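You operate a simulated robot arm through the tools that you are given. There is no shell and no other tool. Be economical: measure what you need, move in short steps, check, and stop when the job is done.

You are at the controls of a simulated two-armed robot. One attempt, no reset.

TASK
Shut the rings drawer. Take the white pin on the top of the stock table and put it away on the top of the clamp table. Fetch the white pack and set it on the red pad. Fetch the yellow cup and set it on the store shelf five. Put the blue sponge on the deck of the green trolley away on the top of the care bench. Fetch the green tube and set it in the grey tray. Do these in any order. Set down upright: yellow cup.

Only the result counts: the job must be done as asked and must still hold three seconds after the hand-in. Knocking over, shifting, dropping, spilling or breaking anything else fails it.

THE ROBOT
Two 7-joint arms with two-finger parallel grippers on one trunk, on a base that drives. Base frame: it is fixed to the floor where the robot stands at the start and does not move with it; the origin is under the middle of the robot, x ahead of it, y to its left, z up. Lengths are in mm, angles in degrees, forces in N, time in s.
The left shoulder is at the start at [110, 169, 1511], the right one opposite. With the tool pointing down near the work surface each hand reaches from about 100 to 680 mm from the robot's upright axis, wherever it stands, measured 20 degrees to its own side. Places, roughly: blue sponge (10x6x4 cm) [-1500, -6400, 800]; green tube (2x2x8 cm) [-1500, 8500, 900]; grey tray (37x20x4 cm) [-2100, 4400, 800]; red pad [-4250, 0, 750]; rings drawer [600, -100, 1100]; store shelf five [-2200, -6600, 1600]; top of the care bench [6500, 8700, 900]; top of the clamp table [-2100, 2500, 700]; white pack [-4250, -250, 750]; white pin (3x3x11 cm) [-1600, -400, 900]; yellow cup (7x7x8 cm) [-3200, -6600, 900]. Payload 1.57 kg a hand.
The tool frame of a hand sits at the grasp point between the pads (the TCP): z along the fingers, y along the line on which they close. The tips reach 30 mm beyond it. The gripper opens to 80 mm. The fingers are 17 mm wide and 12 mm thick; the gripper's body (40 by 82 mm) begins 80 mm behind the TCP.
Orientation is told as [roll, pitch, yaw] about the base's x, y, z axes, in that order, counted from this pose: with the fingers straight down and closing along the base's y, the tool's x points along the base's -x, its y along +y and its z along -z.

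THE INTERFACE
- The arms move only by the tool nudge_tool. It takes "left_motion", "right_motion" or both (then of equal length, played together; a hand with none holds still); each is one flat list of numbers, 7 for each row, row after row: the shift along the base's x, y, z in units of 300 mm (1.0 is 300 mm), then the turn, a rotation vector about the base's x, y, z in units of 180 degrees (1.0 is 180 degrees), then the closure, from 0 (fully open) to 1 (shut). In form: [x, y, z, ax, ay, az, claw, x, y, z, ax, ay, az, claw, ...]. A call has 1 to 8 rows; each row is the pose to reach, as a shift and turn from the pose commanded when the call began. A call with a number of a shift or a turn outside -1 to 1 is refused whole. Each row takes 0.2 s and may step no farther than 50 mm and 8.6 degrees from the row before; otherwise, or with a gripper value out of range, the whole call is refused. A pose out of reach is approached as far as the arm can. The call stops where the force on the tool passes 40 N (or 10 N more than at its start, if that is more) or the arm is blocked; 0.2 s more then pass. Each finger travels about 72 mm/s and halts on what it meets, pressing with about 32 N; the grip force reading is that of the motor and also rises with nothing between the fingers. The clock runs only during rows and for 0.2 s after the last one: add rows that repeat a pose to give the fingers time. The reply holds the time, the measured pose of the TCP, the force on the tool along the base axes, the opening and the grip force, in the units named above and with some noise, with the torque about the TCP (base axes, N m) and any sound that the robot's microphone picked up, and new pictures: "views" is both (left out), scene, wrist or none (wrist: the cameras of the hands that moved).
- Cameras (640 x 400 px; columns grow to the right, rows downward): "scene" is now at [151.5, -20.7, 1689.5]; the picture's right is [-0.28, -0.96, 0.00], its down [-0.75, 0.22, -0.63] and it looks along [0.61, -0.18, -0.78] (base axes); focal length 262 px, centre (320, 200). "left" rides on the left gripper at [72, 7, -122] in its tool frame; the picture's right is [-0.09, 1.00, 0.00], its down [-0.84, -0.08, -0.54] and it looks along [-0.54, -0.05, 0.84] (tool axes); focal length 238 px, centre (320, 200). "right" rides on the right gripper at [72, -7, -122] in its tool frame; the picture's right is [0.09, 1.00, 0.00], its down [-0.84, 0.08, -0.54] and it looks along [-0.54, 0.05, 0.84] (tool axes); focal length 238 px, centre (320, 200). There is no depth. A picture from a camera that has moved, and an enlarged one, comes with that camera's place and axes in the base frame and with its lens.
- move_column(by): slides the trunk up (or, below 0, down) by that many mm; the arms and the scene camera ride with it, the base frame stays. It gives what a move gives, with no picture.
- steer(legs): drives the robot by 1 to 6 legs, each [ahead, left, turn to the left] in mm, mm and degrees, along the robot's own axes; the way and the turn of a leg run together, so that a leg with both is an arc; at most 1500 mm and 180 degrees a leg. The arms and the cameras ride along, it lands a little off, and it stops where it bumps. It gives what a move gives, and a new picture of the scene camera.
- aim_head(pan, tilt): turns the head with the scene camera to pan (to the left, within 86 degrees either way) and tilt (down, from -29 to 69), counted from straight ahead of the robot. It gives what a move gives, and a new picture of the scene camera.
- inspect(camera, box): a new picture of the part [left, top, right, bottom] of that camera's present view, enlarged. The clock stands still meanwhile.
- job_done(): hands the job in; it is judged then, once.

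Go step by step. Nothing tells you exact positions but the pictures and the camera data: compare them with the known pose of the tool, close in by small moves and look again before you grip or let go. The budget is 175 turns and 260 pictures, counting those below and the enlarged ones. Unless the task says otherwise, let go and move clear before handing in, and close with one line.

The tools are called after ">>>" as name(argument=value, ...) on one line, values as JSON. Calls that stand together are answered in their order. nudge_tool: Moves the arms, as the interface text tells. Its arguments: {"type":"object","properties":{"left_motion":{"type":"array","items":{"type":"number"}},"right_motion":{"type":"array","items":{"type":"number"}},"views":{"type":"string","enum":["both","scene","wrist","none"]}},"required":[]} The other tools are called the same way: move_column (by) slides the trunk up or down; steer (legs) drives the base; aim_head (pan, tilt) turns the head that bears the scene camera; inspect (camera, box) takes an enlarged picture of a part of a camera's view; job_done () hands the job in.

At the start:

```text
clock: 0.0
left_eef_pos: [628.8, 136.6, 999.9]
left_tcp_rot: [0.1, -0.2, 0.0]
left_force: [0.0, 0.1, 0.2]
left_ft_torque: [-0.02, 0.0, -0.02]
left_opening: 80.0
left_grasp_force: 0.0
right_eef_pos: [561.9, -436.7, 1229.9]
right_tcp_rot: [0.0, 0.0, 0.0]
right_force: [0.5, 0.2, 0.4]
right_ft_torque: [0.03, 0.01, 0.0]
right_opening: 79.7
right_grasp_force: 0.0
trunk travel left (down, up): [-825.0, 65.0]
robot x, y, heading: [-1.2, -0.5, -0.0]
head pan, tilt: [-16.2, 50.9]
```

scene: 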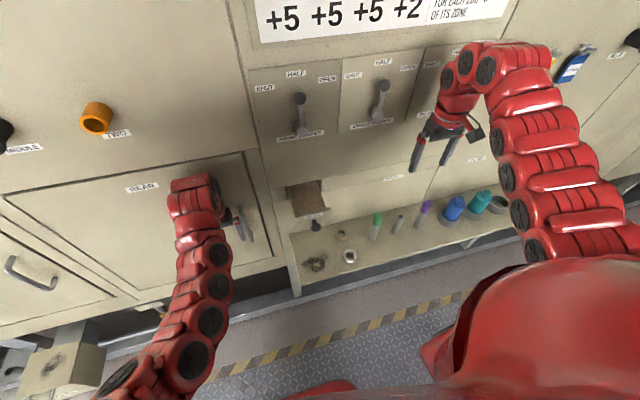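
right: 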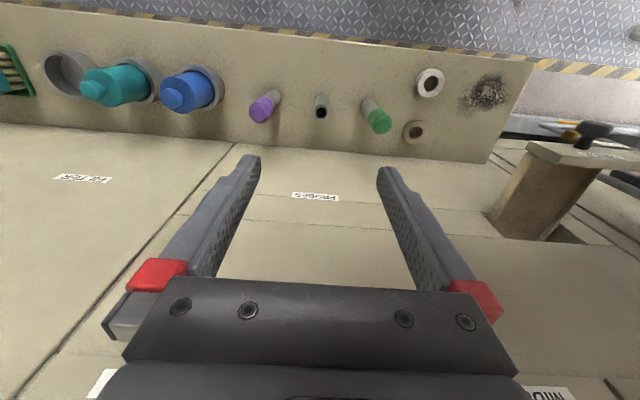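
left: 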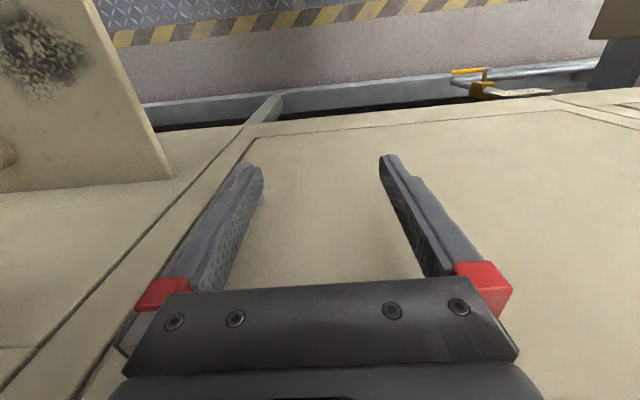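

I see an open small drawer in the panel ahead, near the middle of the picture. I'll enlarge it to find its label and position.

>>> inspect(camera="scene", box=[240, 140, 400, 280])

>>> inspect(camera="right", box=[440, 80, 640, 260])

```text
2.86 times, centred on (320, 210) of scene
camera zoom: at [151.5, -20.7, 1689.5], right [-0.28, -0.96, 0.0], down [-0.75, 0.22, -0.63], along [0.61, -0.18, -0.78], focal length 750 px, centre (320, 171)
```

zoom: 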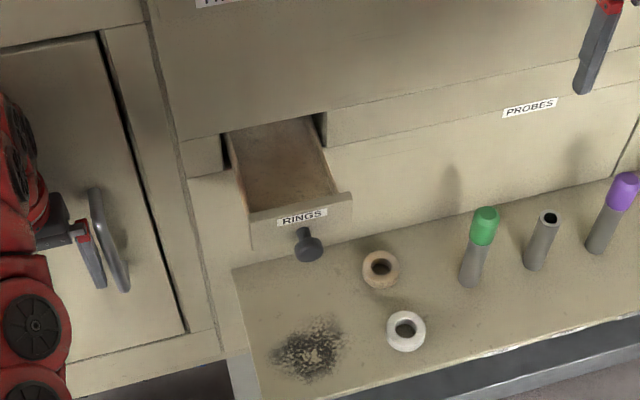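

```text
2.22 times, centred on (540, 170) of right
camera zoom: at [491.0, -443.0, 1350.0], right [-0.09, 1.0, 0.0], down [0.84, 0.08, 0.54], along [0.54, 0.05, -0.84], focal length 530 px, centre (-169, 267)
```

zoom: 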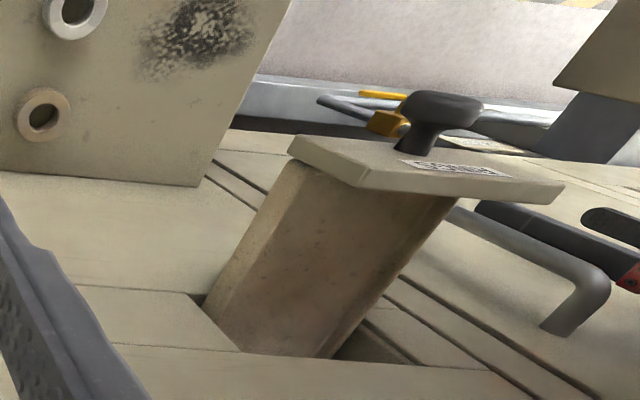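

The drawer's knob triangulates to about [547, -124, 1077]; the panel face is near x=680. I'll back the left hand off, close it and turn the fingers forward to push the drawer in.

>>> nudge_tool(left_motion=[-0.16, 0, 0, 0, 0, 0, 0, -0.32, 0, 0, 0, 0, 0, 0, -0.45, 0, 0.03, 0, -0.045, 0, 0.5, -0.55, 0, 0.08, 0, -0.09, 0, 1, -0.62, 0, 0.14, 0, -0.135, 0, 1, -0.66, 0, 0.2, 0, -0.18, 0, 1, -0.66, -0.1, 0.25, 0, -0.225, 0, 1, -0.66, -0.2, 0.27, 0, -0.27, 0, 1], views="none")

```text
clock: 1.8
left_eef_pos: [497.6, 101.2, 1053.6]
left_tcp_rot: [6.8, -24.0, -1.7]
left_force: [-0.4, 0.5, 0.5]
left_ft_torque: [0.04, 0.01, 0.04]
left_opening: 0.0
left_grasp_force: 21.4
left hand out of reach, approached as far as the arm can: row 4, 5, 6, 7, 8
right_eef_pos: [560.7, -438.2, 1230.0]
right_tcp_rot: [0.1, -0.1, 0.0]
right_force: [0.0, -0.1, -0.2]
right_ft_torque: [0.05, -0.03, -0.02]
right_opening: 79.9
right_grasp_force: 0.1
trunk travel left (down, up): [-825.0, 65.0]
robot x, y, heading: [0.6, 2.3, 0.1]
head pan, tilt: [-16.2, 50.9]
```

The hand is too near the body to turn forward. I'll drive back 300 mm to get room (nothing seen behind close to the panel), then look.

>>> steer(legs=[[-300, 0, 0]])

>>> nudge_tool(left_motion=[0.1, 0, 0, 0, 0, 0, 1], views="none")

```text
clock: 3.9
left_eef_pos: [201.3, 103.2, 1052.7]
left_tcp_rot: [6.8, -23.9, -1.6]
left_force: [-0.4, -0.3, -0.1]
left_ft_torque: [0.01, -0.01, 0.03]
left_opening: 0.0
left_grasp_force: 21.4
right_eef_pos: [264.0, -436.6, 1229.0]
right_tcp_rot: [-0.1, 0.1, -0.1]
right_force: [-0.2, 0.3, 0.5]
right_ft_torque: [-0.01, 0.03, -0.01]
right_opening: 80.0
right_grasp_force: 0.1
trunk travel left (down, up): [-825.0, 65.0]
robot x, y, heading: [-300.2, 4.5, -0.0]
head pan, tilt: [-16.2, 50.9]
camera scene: at [-146.8, -20.8, 1689.4], right [-0.28, -0.96, 0.0], down [-0.75, 0.22, -0.63], along [0.6, -0.18, -0.78], focal length 262 px, centre (320, 200)
```

scene: 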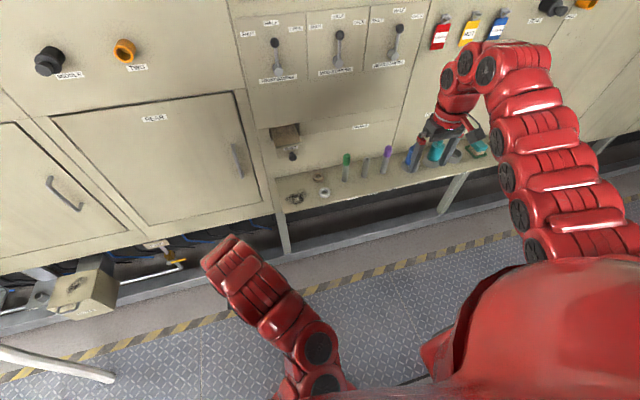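

```text
clock: 4.2
left_eef_pos: [232.2, 103.5, 1053.7]
left_tcp_rot: [6.8, -23.8, -1.7]
left_force: [0.7, 0.5, -0.5]
left_ft_torque: [-0.02, 0.01, -0.02]
left_opening: 0.0
left_grasp_force: 21.9
right_eef_pos: [265.6, -435.6, 1228.8]
right_tcp_rot: [0.0, 0.1, 0.0]
right_force: [-0.2, -0.1, 0.2]
right_ft_torque: [0.0, 0.02, 0.02]
right_opening: 80.0
right_grasp_force: 0.1
trunk travel left (down, up): [-825.0, 65.0]
robot x, y, heading: [-296.6, 2.2, -0.4]
head pan, tilt: [-16.2, 50.9]
```

Commands restart from the reached pose, good. Now I turn the fingers forward while moving toward the front of the drawer.

>>> nudge_tool(left_motion=[0.08, -0.04, 0.01, -0.004, -0.045, 0, 1, 0.16, -0.08, 0.02, -0.008, -0.09, 0, 1, 0.24, -0.16, 0.03, -0.012, -0.135, 0, 1, 0.3, -0.26, 0.04, -0.016, -0.18, 0, 1, 0.36, -0.38, 0.05, -0.02, -0.225, 0, 1, 0.42, -0.5, 0.06, -0.024, -0.27, 0, 1, 0.46, -0.63, 0.07, -0.028, -0.315, 0, 1, 0.5, -0.75, 0.08, -0.032, -0.36, 0, 1], views="both")

```text
clock: 6.0
left_eef_pos: [381.7, -121.9, 1078.8]
left_tcp_rot: [-64.1, -87.2, 67.3]
left_force: [0.0, -0.2, 0.1]
left_ft_torque: [-0.03, 0.01, 0.05]
left_opening: 0.2
left_grasp_force: 21.0
right_eef_pos: [263.2, -436.8, 1228.3]
right_tcp_rot: [0.1, -0.1, 0.0]
right_force: [0.0, -0.6, 0.6]
right_ft_torque: [0.02, 0.03, 0.01]
right_opening: 80.0
right_grasp_force: 0.1
trunk travel left (down, up): [-825.0, 65.0]
robot x, y, heading: [-299.3, 1.5, 0.0]
head pan, tilt: [-16.2, 50.9]
camera scene: at [-146.9, -22.0, 1689.4], right [-0.28, -0.96, 0.0], down [-0.75, 0.22, -0.63], along [0.6, -0.17, -0.78], focal length 262 px, centre (320, 200)
camera left: at [257.2, -125.4, 1010.6], right [-0.05, 1.0, 0.05], down [-0.52, -0.07, 0.85], along [0.85, 0.02, 0.52], focal length 238 px, centre (320, 200)
```

scene: 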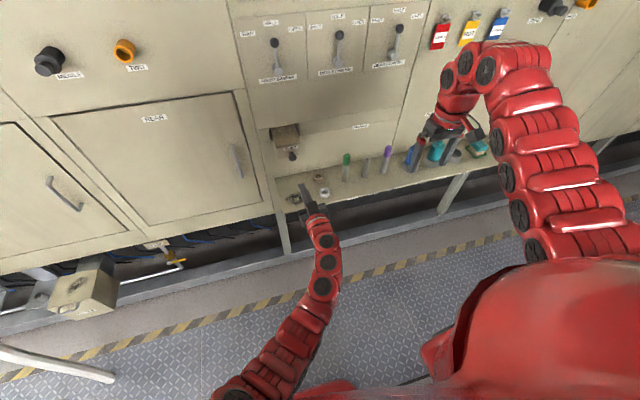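
left: 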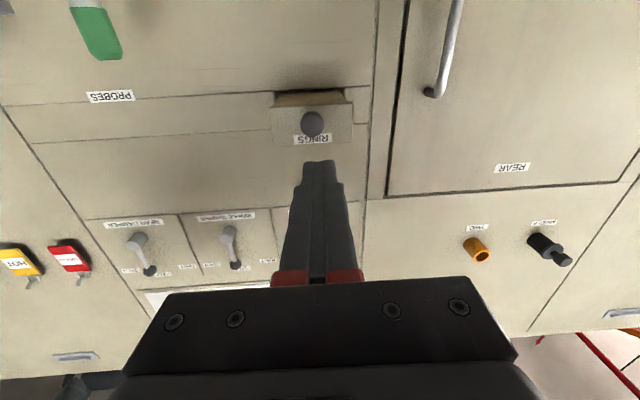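

The fingertips line up with the knob (now measured at [547, -122, 1080]). I push straight ahead.

>>> nudge_tool(left_motion=[0.1, 0, 0, 0, 0, 0, 1, 0.2, 0, 0, 0, 0, 0, 1, 0.3, 0, 0, 0, 0, 0, 1, 0.4, 0, 0, 0, 0, 0, 1, 0.48, 0, 0, 0, 0, 0, 1, 0.56, 0, 0, 0, 0, 0, 1, 0.64, 0, 0, 0, 0, 0, 1, 0.7, 0, 0, 0, 0, 0, 1], views="both")

```text
clock: 7.8
left_eef_pos: [525.7, -109.5, 1100.2]
left_tcp_rot: [-63.9, -86.8, 67.0]
left_force: [0.6, -0.3, 0.5]
left_ft_torque: [-0.02, -0.03, -0.02]
left_opening: 0.0
left_grasp_force: 21.6
left hand out of reach, approached as far as the arm can: row 5, 6, 7, 8
right_eef_pos: [261.2, -437.4, 1228.6]
right_tcp_rot: [0.1, -0.1, 0.0]
right_force: [-1.1, 0.4, -0.1]
right_ft_torque: [0.01, -0.02, 0.0]
right_opening: 80.2
right_grasp_force: 0.1
trunk travel left (down, up): [-825.0, 65.0]
robot x, y, heading: [-300.7, -1.9, -0.0]
head pan, tilt: [-16.2, 50.9]
camera scene: at [-148.5, -21.0, 1689.6], right [-0.28, -0.96, 0.0], down [-0.75, 0.22, -0.63], along [0.61, -0.18, -0.78], focal length 262 px, centre (320, 200)
camera left: at [399.6, -112.9, 1033.3], right [-0.05, 1.0, 0.04], down [-0.52, -0.06, 0.85], along [0.85, 0.02, 0.52], focal length 238 px, centre (320, 200)
```

scene: 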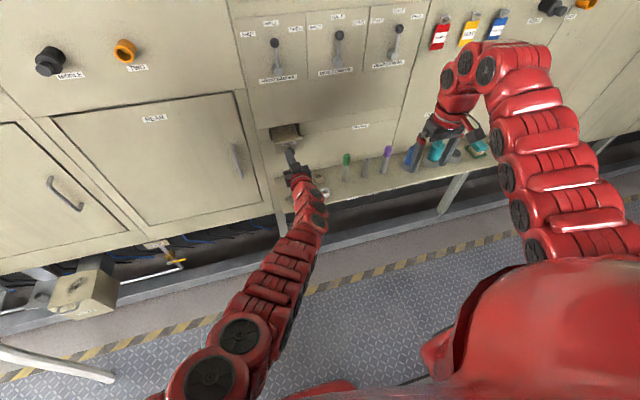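
left: 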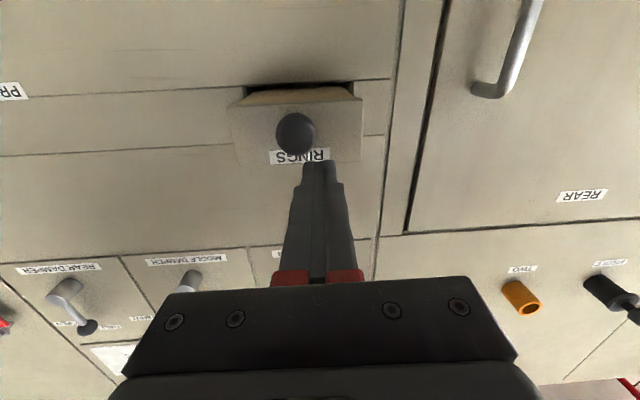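

The arm ran out of reach just short. I'll retract, drive 120 mm closer, and push again.

>>> nudge_tool(left_motion=[-0.1, 0, 0, 0, 0, 0, 1, -0.2, -0.02, -0.03, 0, 0, 0, 1, -0.3, -0.04, -0.06, 0, 0, 0, 1, -0.4, -0.04, -0.065, 0, 0, 0, 1, -0.5, -0.04, -0.065, 0, 0, 0, 1], views="none")

>>> steer(legs=[[120, 0, 0]])

```text
clock: 9.1
left_eef_pos: [374.7, -120.5, 1082.9]
left_tcp_rot: [-65.2, -86.8, 68.3]
left_force: [0.4, -0.7, 0.2]
left_ft_torque: [0.02, 0.01, 0.01]
left_opening: 0.2
left_grasp_force: 20.9
right_eef_pos: [261.8, -435.9, 1229.9]
right_tcp_rot: [0.0, 0.0, 0.0]
right_force: [0.7, -0.1, 0.4]
right_ft_torque: [-0.02, 0.03, 0.01]
right_opening: 80.2
right_grasp_force: 0.1
trunk travel left (down, up): [-825.0, 65.0]
robot x, y, heading: [-299.8, -0.8, 0.2]
head pan, tilt: [-16.2, 50.9]
```

```text
clock: 10.3
left_eef_pos: [493.9, -121.2, 1081.4]
left_tcp_rot: [-65.0, -86.7, 68.2]
left_force: [-0.3, 0.4, 0.2]
left_ft_torque: [0.0, -0.01, 0.04]
left_opening: 0.0
left_grasp_force: 21.1
right_eef_pos: [381.8, -436.5, 1230.6]
right_tcp_rot: [0.0, 0.0, -0.1]
right_force: [0.1, -0.2, 0.2]
right_ft_torque: [-0.01, -0.02, 0.02]
right_opening: 80.1
right_grasp_force: 0.0
trunk travel left (down, up): [-825.0, 65.0]
robot x, y, heading: [-179.4, 1.6, 0.2]
head pan, tilt: [-16.2, 50.9]
camera scene: at [-30.0, -20.7, 1689.7], right [-0.28, -0.96, 0.0], down [-0.74, 0.22, -0.63], along [0.61, -0.18, -0.78], focal length 262 px, centre (320, 200)
```

scene: 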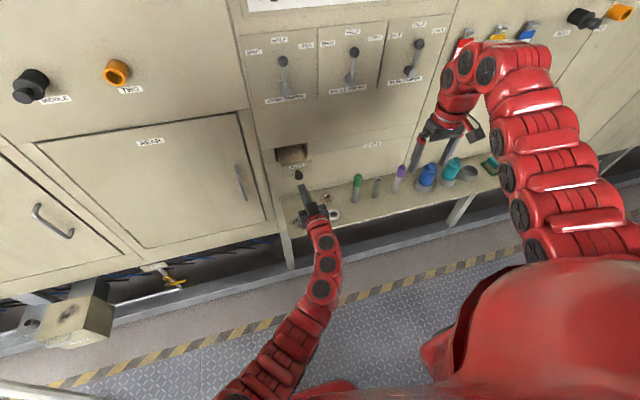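

>>> nudge_tool(left_motion=[0.06, 0, 0, 0, 0, 0, 1, 0.12, 0, 0, 0, 0, 0, 1, 0.18, 0, 0, 0, 0, 0, 1, 0.24, 0, 0, 0, 0, 0, 1, 0.3, 0, 0, 0, 0, 0, 1, 0.36, 0, 0, 0, 0, 0, 1, 0.42, 0, 0, 0, 0, 0, 1, 0.48, 0, 0, 0, 0, 0, 1], views="both")

```text
clock: 11.9
left_eef_pos: [614.0, -119.2, 1081.0]
left_tcp_rot: [-66.0, -86.7, 69.4]
left_force: [-0.4, 0.1, 0.7]
left_ft_torque: [0.01, 0.01, -0.02]
left_opening: 0.0
left_grasp_force: 21.2
left hand out of reach, approached as far as the arm can: row 8
right_eef_pos: [378.4, -435.4, 1231.8]
right_tcp_rot: [0.0, -0.2, -0.2]
right_force: [-0.4, 0.7, -0.2]
right_ft_torque: [0.01, -0.01, 0.0]
right_opening: 80.0
right_grasp_force: 0.0
trunk travel left (down, up): [-825.0, 65.0]
robot x, y, heading: [-180.1, -2.1, 0.3]
head pan, tilt: [-16.2, 50.9]
stopped in row 8 (left hand): the force on the tool passed its limit at 84 N (the readings are from after the stop); the commanded pose is now the measured one
camera scene: at [-32.0, -19.6, 1689.9], right [-0.28, -0.96, 0.0], down [-0.74, 0.22, -0.63], along [0.61, -0.18, -0.78], focal length 262 px, centre (320, 200)
camera left: at [489.8, -124.0, 1014.2], right [-0.06, 1.0, 0.04], down [-0.52, -0.06, 0.85], along [0.85, 0.03, 0.52], focal length 238 px, centre (320, 200)
```

scene: 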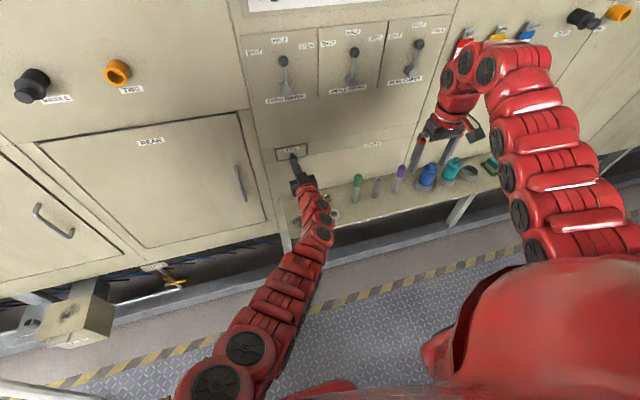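
left: 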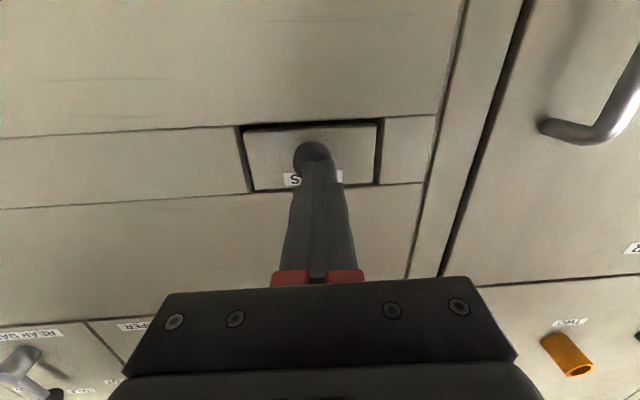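

The drawer looks flush and hit its stop. I retract, check the drawer, and back away.

>>> nudge_tool(left_motion=[-0.15, 0, 0, 0, 0, 0, 1, -0.3, 0, 0, 0, 0, 0, 1, -0.45, 0.05, 0, 0, 0, 0, 1, -0.55, 0.15, 0, 0, 0, 0, 1, -0.6, 0.28, 0, 0, 0.04, 0, 1, -0.6, 0.4, 0, 0, 0.08, 0, 1], views="none")

>>> steer(legs=[[-350, 0, 0]])

>>> inspect(camera="scene", box=[240, 60, 400, 200])

```text
clock: 13.3
left_eef_pos: [435.8, 0.7, 1080.3]
left_tcp_rot: [-7.5, -74.0, 11.4]
left_force: [-0.3, 0.3, -0.3]
left_ft_torque: [0.0, -0.05, 0.04]
left_opening: 0.0
left_grasp_force: 21.2
right_eef_pos: [382.5, -435.6, 1228.7]
right_tcp_rot: [0.0, 0.0, 0.1]
right_force: [-0.8, -0.9, 0.8]
right_ft_torque: [0.01, -0.01, 0.0]
right_opening: 79.9
right_grasp_force: 0.0
trunk travel left (down, up): [-825.0, 65.0]
robot x, y, heading: [-185.0, -0.5, -0.0]
head pan, tilt: [-16.2, 50.9]
```

```text
clock: 15.6
left_eef_pos: [88.9, -0.1, 1080.3]
left_tcp_rot: [-7.3, -74.1, 11.0]
left_force: [0.3, -0.5, 0.4]
left_ft_torque: [-0.03, -0.01, 0.0]
left_opening: 0.0
left_grasp_force: 21.9
right_eef_pos: [34.5, -436.4, 1229.3]
right_tcp_rot: [0.0, 0.1, 0.0]
right_force: [-0.1, -0.3, -0.3]
right_ft_torque: [0.01, 0.04, -0.01]
right_opening: 80.2
right_grasp_force: 0.0
trunk travel left (down, up): [-825.0, 65.0]
robot x, y, heading: [-524.6, -0.8, 0.0]
head pan, tilt: [-16.2, 50.9]
camera scene: at [-375.2, -20.7, 1689.4], right [-0.28, -0.96, 0.0], down [-0.75, 0.22, -0.63], along [0.6, -0.18, -0.78], focal length 262 px, centre (320, 200)
```

scene: 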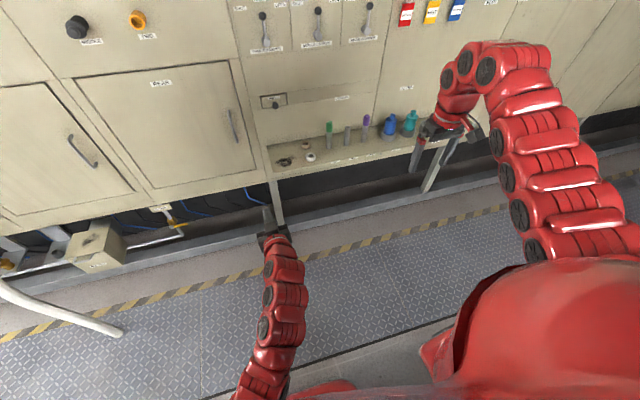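

```text
2.86 times, centred on (320, 130) of scene
camera zoom: at [-375.2, -20.7, 1689.4], right [-0.28, -0.96, 0.0], down [-0.75, 0.22, -0.63], along [0.6, -0.18, -0.78], focal length 750 px, centre (320, 400)
```

zoom: 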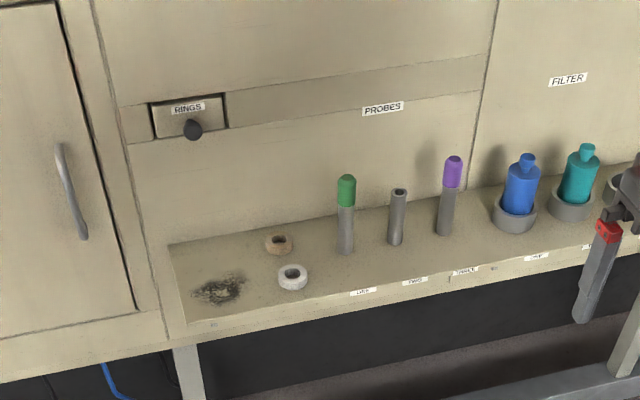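

The rings drawer is shut flush. Next I look around to either side before turning toward the stock table behind.

>>> nudge_tool(left_motion=[0, 0.08, 0, 0, 0.047, 0, 1, 0, 0.16, 0, 0, 0.094, 0, 1, 0, 0.24, 0, 0, 0.14, 0, 0.8, 0.05, 0.32, 0, 0, 0.186, 0, 0.6, 0.1, 0.4, 0, 0, 0.232, 0, 0.4, 0.15, 0.48, 0, 0, 0.278, 0, 0.2, 0.2, 0.5, 0, 0, 0.324, 0, 0, 0.25, 0.5, 0, 0, 0.37, 0, 0], views="none")

>>> aim_head(pan=86, tilt=25)

>>> aim_head(pan=-86, tilt=25)

```text
clock: 17.4
left_eef_pos: [163.4, 150.0, 1079.4]
left_tcp_rot: [3.0, -7.6, 3.1]
left_force: [0.6, 0.8, -0.2]
left_ft_torque: [0.0, 0.04, 0.03]
left_opening: 80.2
left_grasp_force: 0.2
right_eef_pos: [35.9, -436.0, 1229.0]
right_tcp_rot: [0.1, 0.1, 0.0]
right_force: [-0.3, 0.7, -0.6]
right_ft_torque: [-0.02, 0.01, 0.01]
right_opening: 80.1
right_grasp_force: 0.0
trunk travel left (down, up): [-825.0, 65.0]
robot x, y, heading: [-525.8, 4.0, -0.3]
head pan, tilt: [-16.2, 50.9]
```

```text
clock: 19.2
left_eef_pos: [164.0, 148.6, 1080.2]
left_tcp_rot: [2.9, -7.9, 3.1]
left_force: [1.3, 0.4, 0.4]
left_ft_torque: [0.02, -0.02, 0.01]
left_opening: 79.8
left_grasp_force: 0.0
right_eef_pos: [34.2, -437.6, 1229.2]
right_tcp_rot: [0.0, 0.0, 0.0]
right_force: [-0.5, 0.1, -0.3]
right_ft_torque: [-0.03, -0.01, -0.02]
right_opening: 79.7
right_grasp_force: 0.2
trunk travel left (down, up): [-825.0, 65.0]
robot x, y, heading: [-526.5, -1.2, 0.3]
head pan, tilt: [85.9, 25.0]
camera scene: at [-442.4, 92.5, 1728.3], right [1.0, -0.07, 0.0], down [-0.03, -0.42, -0.91], along [0.07, 0.9, -0.42], focal length 262 px, centre (320, 200)
```

scene: 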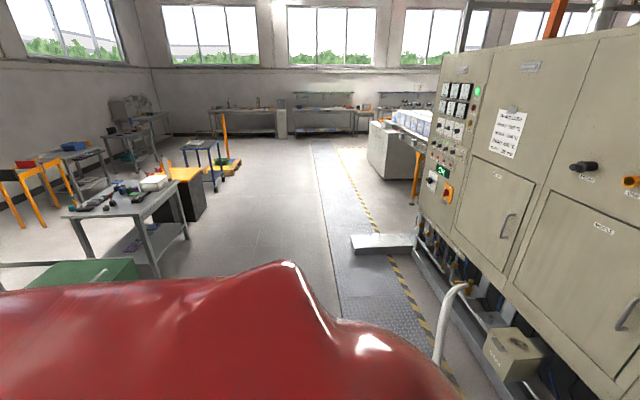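

```text
clock: 21.8
left_eef_pos: [164.2, 148.9, 1081.1]
left_tcp_rot: [2.9, -7.7, 3.0]
left_force: [0.1, -0.8, 0.7]
left_ft_torque: [-0.02, 0.0, 0.02]
left_opening: 80.2
left_grasp_force: 0.1
right_eef_pos: [35.2, -437.2, 1229.5]
right_tcp_rot: [0.0, 0.0, 0.0]
right_force: [-0.2, -0.1, -0.9]
right_ft_torque: [-0.01, 0.01, 0.02]
right_opening: 79.7
right_grasp_force: 0.0
trunk travel left (down, up): [-825.0, 65.0]
robot x, y, heading: [-528.0, -0.5, 0.0]
head pan, tilt: [-85.9, 25.0]
camera scene: at [-442.6, -91.2, 1728.3], right [-1.0, -0.07, 0.0], down [-0.03, 0.42, -0.91], along [0.06, -0.9, -0.42], focal length 262 px, centre (320, 200)
```

scene: 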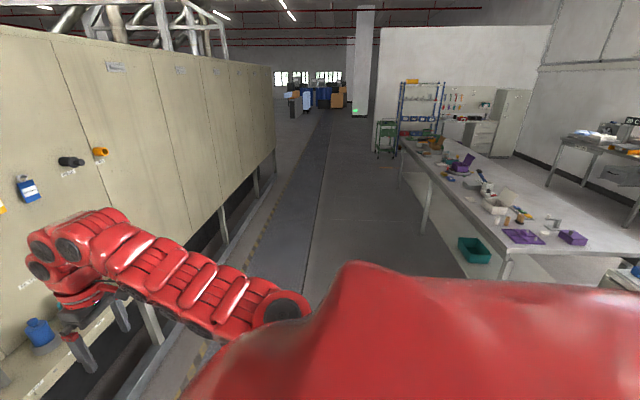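

The floor around is clear within the hands' swing. I turn around to face the tables behind.

>>> steer(legs=[[0, 0, 180]])

>>> aim_head(pan=0, tilt=30)

```text
clock: 29.5
left_eef_pos: [-1221.4, -140.5, 1080.5]
left_tcp_rot: [2.8, -7.7, -177.5]
left_force: [-1.1, -0.2, 0.4]
left_ft_torque: [0.0, -0.02, -0.01]
left_opening: 79.8
left_grasp_force: 0.0
right_eef_pos: [-1085.1, 441.5, 1229.3]
right_tcp_rot: [0.0, 0.1, 179.4]
right_force: [0.5, 0.0, 0.0]
right_ft_torque: [0.01, -0.02, -0.03]
right_opening: 80.1
right_grasp_force: 0.0
trunk travel left (down, up): [-825.0, 65.0]
robot x, y, heading: [-530.0, 0.8, 179.5]
head pan, tilt: [-85.9, 25.0]
camera scene: at [-615.2, 93.9, 1728.3], right [1.0, 0.06, 0.0], down [0.03, -0.42, -0.91], along [-0.05, 0.9, -0.42], focal length 262 px, centre (320, 200)
```

scene: 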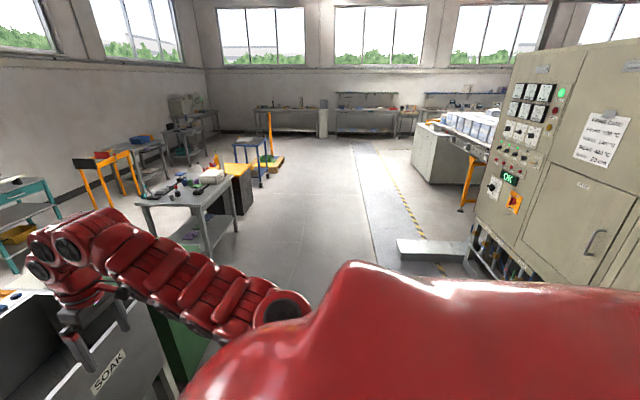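

```text
clock: 31.1
left_eef_pos: [-1219.3, -140.4, 1079.9]
left_tcp_rot: [2.9, -7.6, -177.5]
left_force: [0.4, 0.0, 0.3]
left_ft_torque: [0.0, 0.03, -0.03]
left_opening: 80.4
left_grasp_force: 0.1
right_eef_pos: [-1084.1, 444.3, 1229.0]
right_tcp_rot: [0.1, 0.0, 179.3]
right_force: [0.0, -0.6, 0.2]
right_ft_torque: [0.0, 0.01, -0.02]
right_opening: 80.2
right_grasp_force: 0.0
trunk travel left (down, up): [-825.0, 65.0]
robot x, y, heading: [-528.4, 0.4, 179.5]
head pan, tilt: [0.0, 30.0]
camera scene: at [-700.2, 3.0, 1720.3], right [0.01, 1.0, 0.0], down [0.5, -0.01, -0.87], along [-0.87, 0.01, -0.5], focal length 262 px, centre (320, 200)
```

scene: 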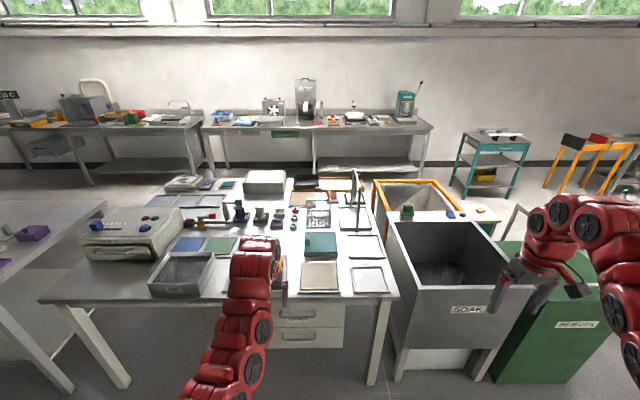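

I see a large table ahead with many trays and small items; the pin should be near image (230, 255), by the left arm. I enlarge that area.

>>> inspect(camera="scene", box=[70, 165, 270, 305])

>>> inspect(camera="scene", box=[230, 165, 430, 305])

>>> inspect(camera="left", box=[0, 0, 640, 400])

```text
2.86 times, centred on (170, 235) of scene
camera zoom: at [-700.2, 3.0, 1720.3], right [0.01, 1.0, 0.0], down [0.5, -0.01, -0.87], along [-0.87, 0.01, -0.5], focal length 750 px, centre (749, 100)
```

zoom: 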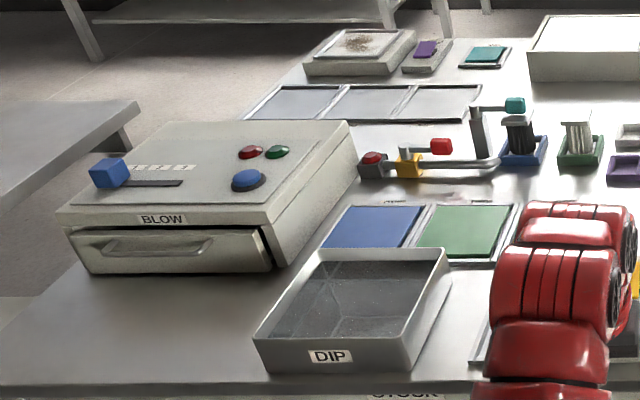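

```text
2.86 times, centred on (330, 235) of scene
camera zoom: at [-700.2, 3.0, 1720.3], right [0.01, 1.0, 0.0], down [0.5, -0.01, -0.87], along [-0.87, 0.01, -0.5], focal length 750 px, centre (291, 100)
```

zoom: 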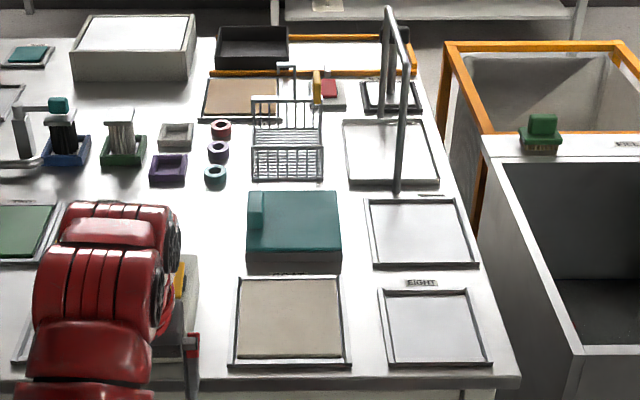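

```text
1.00 times, centred on (320, 200) of left (not enlarged: the box is as wide or as high as the picture)
camera zoom: at [-1133.5, -138.2, 1193.9], right [-0.04, -1.0, 0.06], down [-0.76, 0.07, 0.65], along [-0.65, -0.02, -0.76], focal length 238 px, centre (320, 200)
```

zoom: 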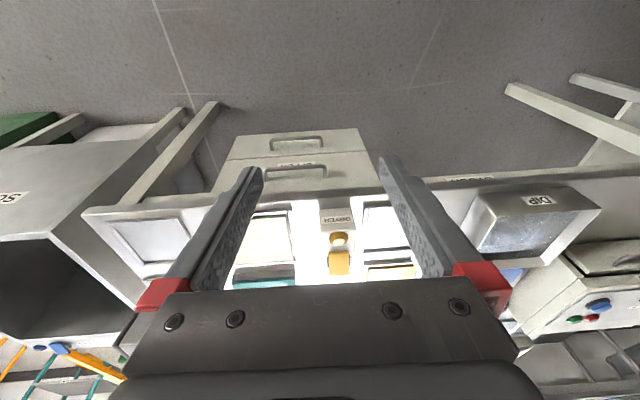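

The table front reads "STOCK". The arm hides the expected pin spot, so I'll swing the left hand sideways and look again.

>>> nudge_tool(left_motion=[0, -0.15, 0.05, 0, 0, 0, 0, 0, -0.3, 0.1, 0, 0, 0, 0, 0, -0.45, 0.15, 0, 0, 0, 0, 0, -0.6, 0.2, 0, 0, 0, 0, 0, -0.75, 0.25, 0, 0, 0, 0, 0, -0.9, 0.3, 0, 0, 0, 0, 0, -1.0, 0.4, 0, 0, 0, 0], views="scene")

>>> inspect(camera="scene", box=[150, 165, 350, 305])

```text
clock: 32.7
left_eef_pos: [-1218.9, -442.8, 1200.5]
left_tcp_rot: [2.8, -7.8, -177.5]
left_force: [-0.2, -0.7, -1.2]
left_ft_torque: [-0.01, 0.02, 0.0]
left_opening: 80.1
left_grasp_force: 0.1
right_eef_pos: [-1085.1, 441.1, 1229.3]
right_tcp_rot: [0.0, 0.0, 179.3]
right_force: [-0.8, 0.8, -0.3]
right_ft_torque: [-0.02, 0.04, 0.01]
right_opening: 80.0
right_grasp_force: 0.0
trunk travel left (down, up): [-825.0, 65.0]
robot x, y, heading: [-529.2, 1.4, 179.7]
head pan, tilt: [0.0, 30.0]
camera scene: at [-699.4, 2.3, 1720.4], right [0.01, 1.0, 0.0], down [0.5, -0.01, -0.87], along [-0.87, 0.01, -0.5], focal length 262 px, centre (320, 200)
```

scene: 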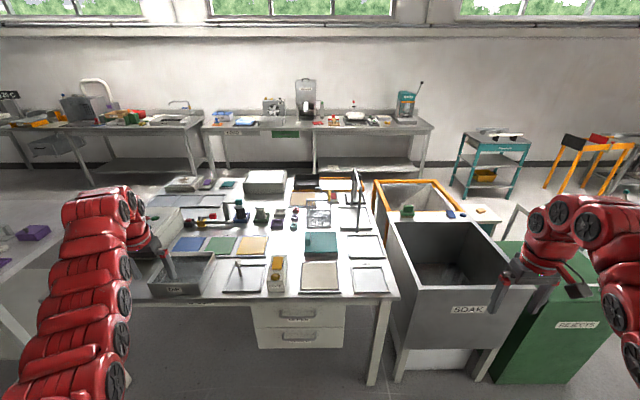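

```text
2.86 times, centred on (250, 235) of scene
camera zoom: at [-699.4, 2.3, 1720.4], right [0.01, 1.0, 0.0], down [0.5, -0.01, -0.87], along [-0.87, 0.01, -0.5], focal length 750 px, centre (520, 100)
```

zoom: 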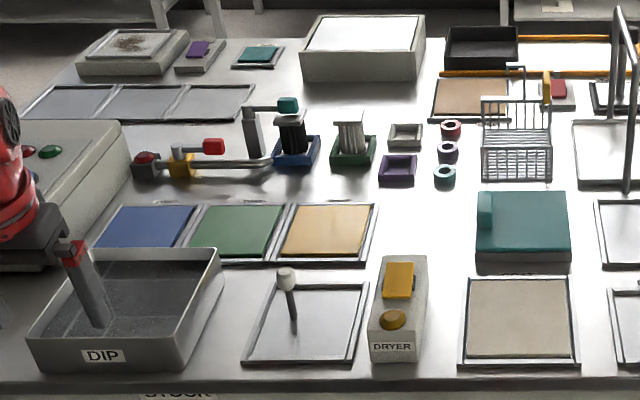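

The white pin stands on a tray between the DIP tank and the DRYER, around [-1560, -330]. I drive 400 mm closer; the hands stay well above the table.

>>> steer(legs=[[400, 0, 0]])

>>> inspect(camera="left", box=[0, 0, 640, 400])

>>> aim_head(pan=20, tilt=50)

```text
clock: 35.2
left_eef_pos: [-1616.7, -438.0, 1200.0]
left_tcp_rot: [2.8, -7.8, -177.5]
left_force: [-0.1, -0.3, 0.6]
left_ft_torque: [0.01, 0.01, 0.03]
left_opening: 80.1
left_grasp_force: 0.1
right_eef_pos: [-1483.5, 446.2, 1230.6]
right_tcp_rot: [0.1, 0.1, 179.4]
right_force: [-0.7, 0.0, 0.6]
right_ft_torque: [0.0, 0.04, 0.01]
right_opening: 80.1
right_grasp_force: 0.1
trunk travel left (down, up): [-825.0, 65.0]
robot x, y, heading: [-923.8, 3.6, 179.4]
head pan, tilt: [0.0, 30.0]
camera scene: at [-1097.8, 6.8, 1720.4], right [0.01, 1.0, 0.0], down [0.5, -0.01, -0.87], along [-0.87, 0.01, -0.5], focal length 262 px, centre (320, 200)
```

scene: 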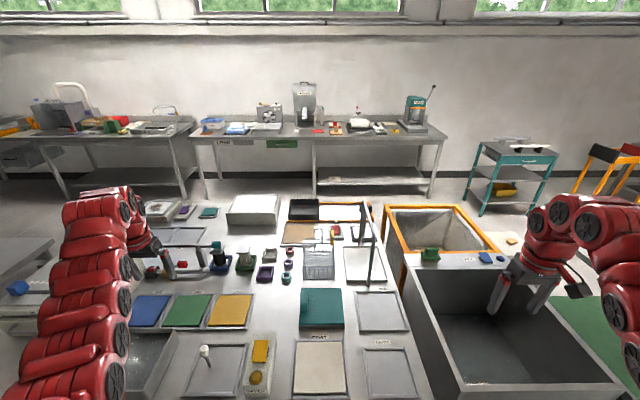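

```text
1.00 times, centred on (320, 200) of left (not enlarged: the box is as wide or as high as the picture)
camera zoom: at [-1530.3, -434.7, 1313.5], right [-0.04, -1.0, 0.06], down [-0.76, 0.07, 0.65], along [-0.65, -0.02, -0.76], focal length 238 px, centre (320, 200)
```

zoom: 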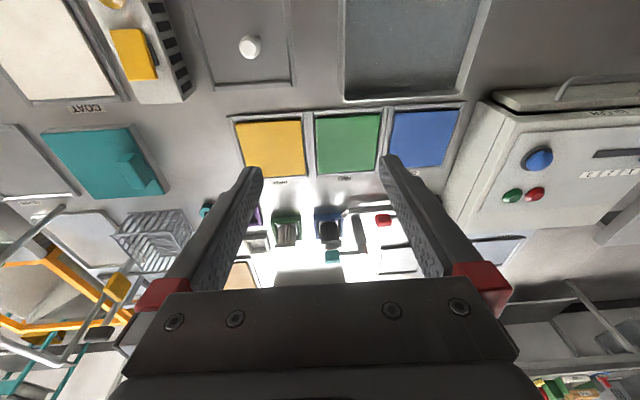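

```text
clock: 36.0
left_eef_pos: [-1618.3, -438.3, 1199.3]
left_tcp_rot: [2.9, -7.7, -177.5]
left_force: [-0.8, -0.8, 0.3]
left_ft_torque: [0.01, 0.0, 0.0]
left_opening: 80.1
left_grasp_force: 0.1
right_eef_pos: [-1484.7, 446.1, 1230.2]
right_tcp_rot: [0.1, -0.1, 179.4]
right_force: [0.0, -0.6, -0.3]
right_ft_torque: [0.01, 0.02, 0.02]
right_opening: 79.8
right_grasp_force: 0.1
trunk travel left (down, up): [-825.0, 65.0]
robot x, y, heading: [-925.7, 3.3, 179.5]
head pan, tilt: [20.0, 50.0]
camera scene: at [-1081.7, -19.6, 1690.8], right [-0.33, 0.94, 0.0], down [0.72, 0.25, -0.64], along [-0.61, -0.21, -0.77], focal length 262 px, centre (320, 200)
```

scene: 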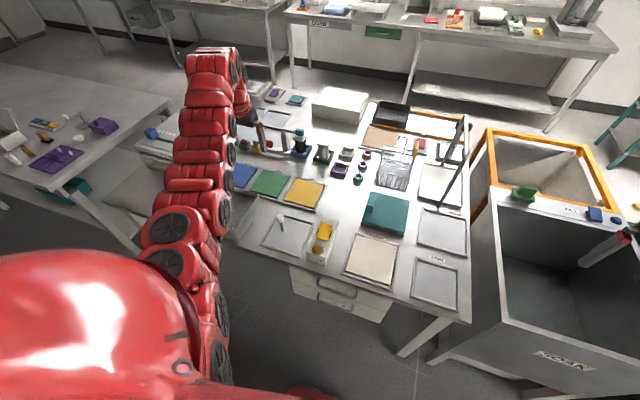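

The pin's head triangulates to about [-1585, -351, 885], with the table top near z=770. I drive 120 mm nearer and lower the trunk 150 mm.

>>> steer(legs=[[120, 0, 0]])

>>> move_column(by=-150)

```text
clock: 37.2
left_eef_pos: [-1736.0, -437.4, 1200.3]
left_tcp_rot: [3.0, -7.7, -177.5]
left_force: [0.2, 0.2, 0.1]
left_ft_torque: [0.03, 0.0, -0.03]
left_opening: 79.8
left_grasp_force: 0.1
right_eef_pos: [-1602.3, 448.3, 1231.1]
right_tcp_rot: [0.0, -0.1, 179.4]
right_force: [0.0, -0.3, -0.2]
right_ft_torque: [0.02, 0.0, -0.03]
right_opening: 80.0
right_grasp_force: 0.1
trunk travel left (down, up): [-825.0, 65.0]
robot x, y, heading: [-1049.7, 4.7, 179.3]
head pan, tilt: [20.0, 50.0]
camera scene: at [-1198.9, -18.6, 1691.0], right [-0.33, 0.94, 0.0], down [0.72, 0.25, -0.64], along [-0.61, -0.21, -0.77], focal length 262 px, centre (320, 200)
```

scene: 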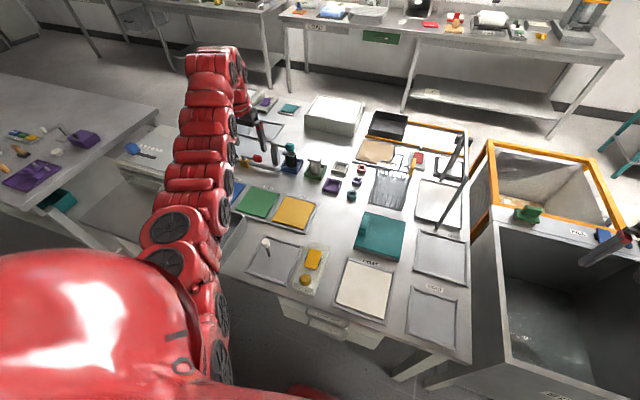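

```text
clock: 39.0
left_eef_pos: [-1737.2, -436.8, 1049.9]
left_tcp_rot: [2.9, -7.7, -177.4]
left_force: [-0.6, 0.6, 0.7]
left_ft_torque: [-0.02, 0.0, -0.01]
left_opening: 80.0
left_grasp_force: 0.1
right_eef_pos: [-1604.5, 447.9, 1079.7]
right_tcp_rot: [0.0, 0.2, 179.3]
right_force: [-0.6, 0.0, -0.7]
right_ft_torque: [0.0, -0.03, 0.02]
right_opening: 79.8
right_grasp_force: 0.0
trunk travel left (down, up): [-675.0, 215.0]
robot x, y, heading: [-1045.2, 7.0, 179.0]
head pan, tilt: [20.0, 50.0]
```

>>> nudge_tool(left_motion=[0.13, 0.07, 0, 0.004, -0.01, -0.003, 0, 0.26, 0.14, 0, 0.008, -0.02, -0.007, 0, 0.39, 0.21, -0.05, 0.012, -0.03, -0.01, 0, 0.503, 0.28, -0.16, 0.016, -0.043, -0.014, 0], views="both")

```text
refused: row 4 steps farther than a row can; nothing moved
```

>>> nudge_tool(left_motion=[0.13, 0.07, 0, 0.004, -0.01, -0.003, 0, 0.26, 0.14, 0, 0.008, -0.02, -0.007, 0, 0.39, 0.21, -0.03, 0.012, -0.03, -0.01, 0, 0.503, 0.28, -0.08, 0.016, -0.043, -0.014, 0, 0.503, 0.28, -0.16, 0.016, -0.043, -0.014, 0], views="both")

```text
clock: 40.2
left_eef_pos: [-1650.2, -388.6, 1047.3]
left_tcp_rot: [1.5, -3.6, -178.7]
left_force: [0.1, 1.1, -0.7]
left_ft_torque: [-0.03, 0.0, -0.03]
left_opening: 79.9
left_grasp_force: 0.1
left hand out of reach, approached as far as the arm can: row 3, 4, 5
right_eef_pos: [-1603.5, 447.4, 1078.3]
right_tcp_rot: [0.1, 0.0, 179.4]
right_force: [0.3, -0.4, 0.5]
right_ft_torque: [-0.01, 0.0, 0.03]
right_opening: 80.0
right_grasp_force: 0.0
trunk travel left (down, up): [-675.0, 215.0]
robot x, y, heading: [-1043.9, 4.9, 179.5]
head pan, tilt: [20.0, 50.0]
camera scene: at [-1200.7, -17.3, 1540.8], right [-0.33, 0.94, 0.0], down [0.72, 0.25, -0.64], along [-0.61, -0.21, -0.77], focal length 262 px, centre (320, 200)
camera left: at [-1571.6, -390.5, 1166.8], right [-0.07, -1.0, 0.03], down [-0.8, 0.07, 0.59], along [-0.59, 0.01, -0.81], focal length 238 px, centre (320, 200)
```

scene: 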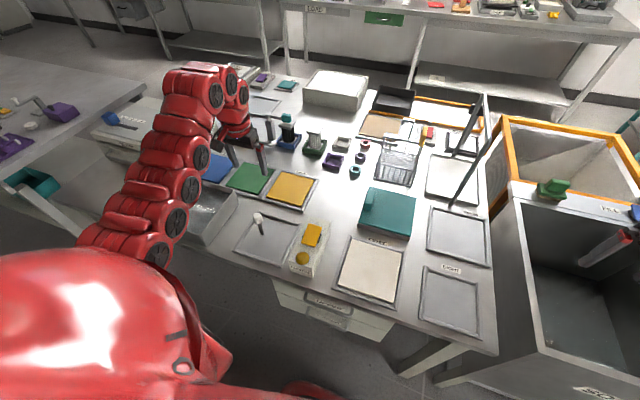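
left: 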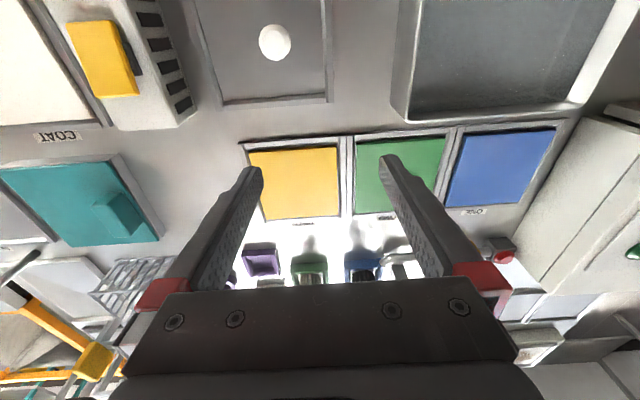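

The fold limit (too close to the shoulder) is what stops it, so I raise the trunk again and reach down.

>>> move_column(by=150)

>>> nudge_tool(left_motion=[0.0, 0, -0.16, 0, 0, 0, 0, 0, 0, -0.32, 0, 0, 0, 0, 0.05, 0.03, -0.45, 0.002, -0.005, -0.002, 0, 0.1, 0.06, -0.56, 0.004, -0.01, -0.004, 0, 0.15, 0.08, -0.65, 0.008, -0.02, -0.006, 0, 0.215, 0.115, -0.68, 0.008, -0.02, -0.006, 0], views="both")

```text
clock: 42.0
left_eef_pos: [-1650.2, -390.4, 1197.6]
left_tcp_rot: [1.4, -3.7, -178.7]
left_force: [0.0, -0.1, 0.3]
left_ft_torque: [-0.01, 0.0, -0.01]
left_opening: 79.8
left_grasp_force: 0.0
right_eef_pos: [-1603.6, 448.2, 1229.8]
right_tcp_rot: [0.0, 0.0, 179.4]
right_force: [0.1, -0.7, 0.0]
right_ft_torque: [0.04, 0.0, 0.02]
right_opening: 80.0
right_grasp_force: 0.0
trunk travel left (down, up): [-825.0, 65.0]
robot x, y, heading: [-1047.0, 8.8, 179.6]
head pan, tilt: [20.0, 50.0]
```

```text
clock: 43.4
left_eef_pos: [-1583.9, -354.6, 993.8]
left_tcp_rot: [0.2, 0.0, -179.9]
left_force: [-0.8, -0.7, 0.3]
left_ft_torque: [-0.02, 0.02, -0.01]
left_opening: 80.1
left_grasp_force: 0.1
left hand out of reach, approached as far as the arm can: row 1, 2
right_eef_pos: [-1602.5, 448.5, 1230.1]
right_tcp_rot: [0.0, -0.1, 179.5]
right_force: [0.7, -0.1, -0.5]
right_ft_torque: [-0.02, 0.02, -0.02]
right_opening: 80.2
right_grasp_force: 0.1
trunk travel left (down, up): [-825.0, 65.0]
robot x, y, heading: [-1045.7, 3.8, 179.4]
head pan, tilt: [20.0, 50.0]
camera scene: at [-1199.2, -17.2, 1691.0], right [-0.33, 0.94, 0.0], down [0.72, 0.25, -0.64], along [-0.61, -0.21, -0.77], focal length 262 px, centre (320, 200)
camera left: at [-1513.9, -360.1, 1117.5], right [-0.09, -1.0, 0.0], down [-0.84, 0.07, 0.54], along [-0.54, 0.05, -0.84], focal length 238 px, centre (320, 200)
```

scene: 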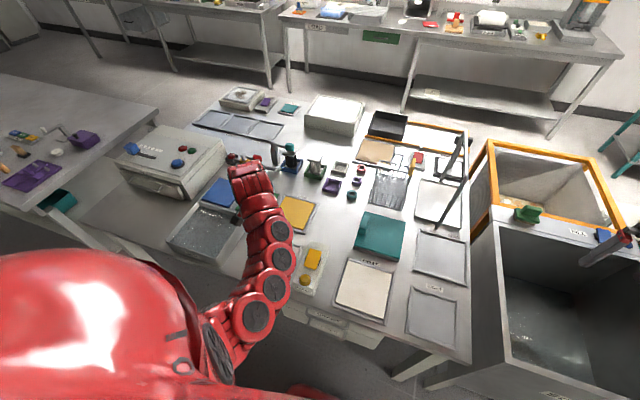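
left: 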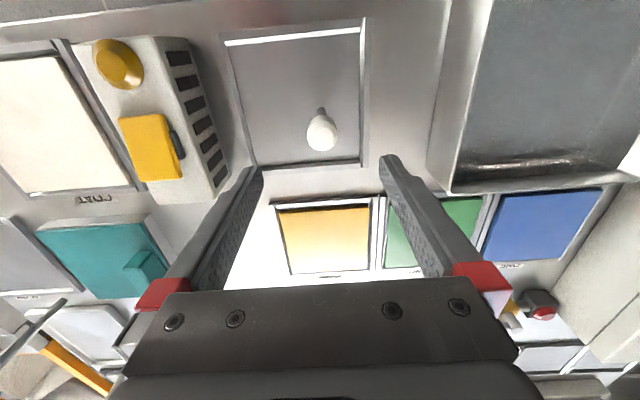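

The pin head lies right under the TCP. I descend to about z=872 and look before gripping.

>>> nudge_tool(left_motion=[-0.005, 0, -0.13, 0, 0, 0, 0, -0.005, 0, -0.26, 0, 0, 0, 0, -0.005, 0, -0.405, 0, 0, 0, 0], views="wrist")

```text
clock: 44.1
left_eef_pos: [-1586.7, -355.1, 869.5]
left_tcp_rot: [0.0, 0.1, -179.7]
left_force: [0.0, 0.0, 0.2]
left_ft_torque: [0.02, 0.03, 0.02]
left_opening: 79.9
left_grasp_force: 0.1
right_eef_pos: [-1604.6, 446.8, 1230.4]
right_tcp_rot: [0.0, 0.0, 179.4]
right_force: [-1.1, 0.2, -1.2]
right_ft_torque: [0.02, 0.01, 0.0]
right_opening: 80.0
right_grasp_force: 0.0
trunk travel left (down, up): [-825.0, 65.0]
robot x, y, heading: [-1047.5, 7.4, 179.5]
head pan, tilt: [20.0, 50.0]
camera left: at [-1516.6, -361.9, 993.5], right [-0.09, -1.0, 0.0], down [-0.84, 0.07, 0.54], along [-0.54, 0.05, -0.84], focal length 238 px, centre (320, 200)
```

left: 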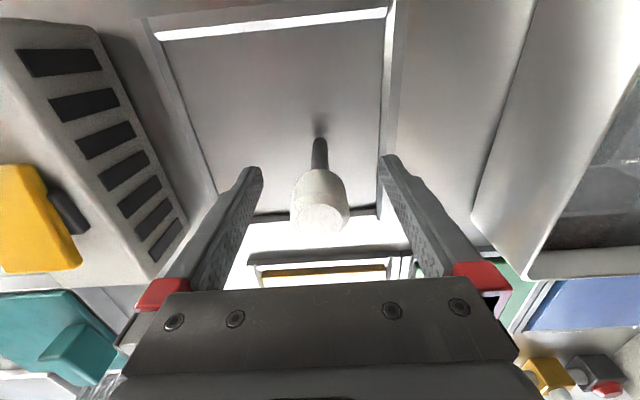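

The head sits squarely between the fingers. I close and lift.

>>> nudge_tool(left_motion=[0, 0, 0, 0, 0, 0, 0.5, 0, 0, 0, 0, 0, 0, 1, 0, 0, 0, 0, 0, 0, 1, 0, 0, 0, 0, 0, 0, 1, 0, 0, 0.1, 0, 0, 0, 1, 0, 0, 0.25, 0, 0, 0, 1, 0, 0, 0.4, 0, 0, 0, 1, 0, 0, 0.55, 0, 0, 0, 1], views="wrist")

```text
clock: 46.0
left_eef_pos: [-1592.4, -356.2, 1020.8]
left_tcp_rot: [0.3, 0.0, -179.8]
left_force: [1.0, 0.4, -0.4]
left_ft_torque: [0.0, 0.0, 0.0]
left_opening: 26.6
left_grasp_force: 31.6
left hand out of reach, approached as far as the arm can: row 8
right_eef_pos: [-1603.8, 447.4, 1230.0]
right_tcp_rot: [0.1, 0.0, 179.4]
right_force: [-0.2, -1.0, 0.1]
right_ft_torque: [-0.02, 0.03, 0.0]
right_opening: 79.9
right_grasp_force: 0.1
trunk travel left (down, up): [-825.0, 65.0]
robot x, y, heading: [-1046.7, 3.4, 179.6]
head pan, tilt: [20.0, 50.0]
camera left: at [-1520.8, -361.9, 1144.9], right [-0.09, -1.0, 0.0], down [-0.84, 0.08, 0.54], along [-0.54, 0.05, -0.84], focal length 238 px, centre (320, 200)
```

left: 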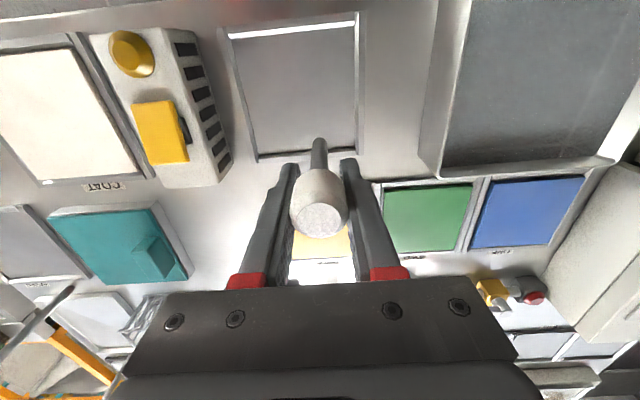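

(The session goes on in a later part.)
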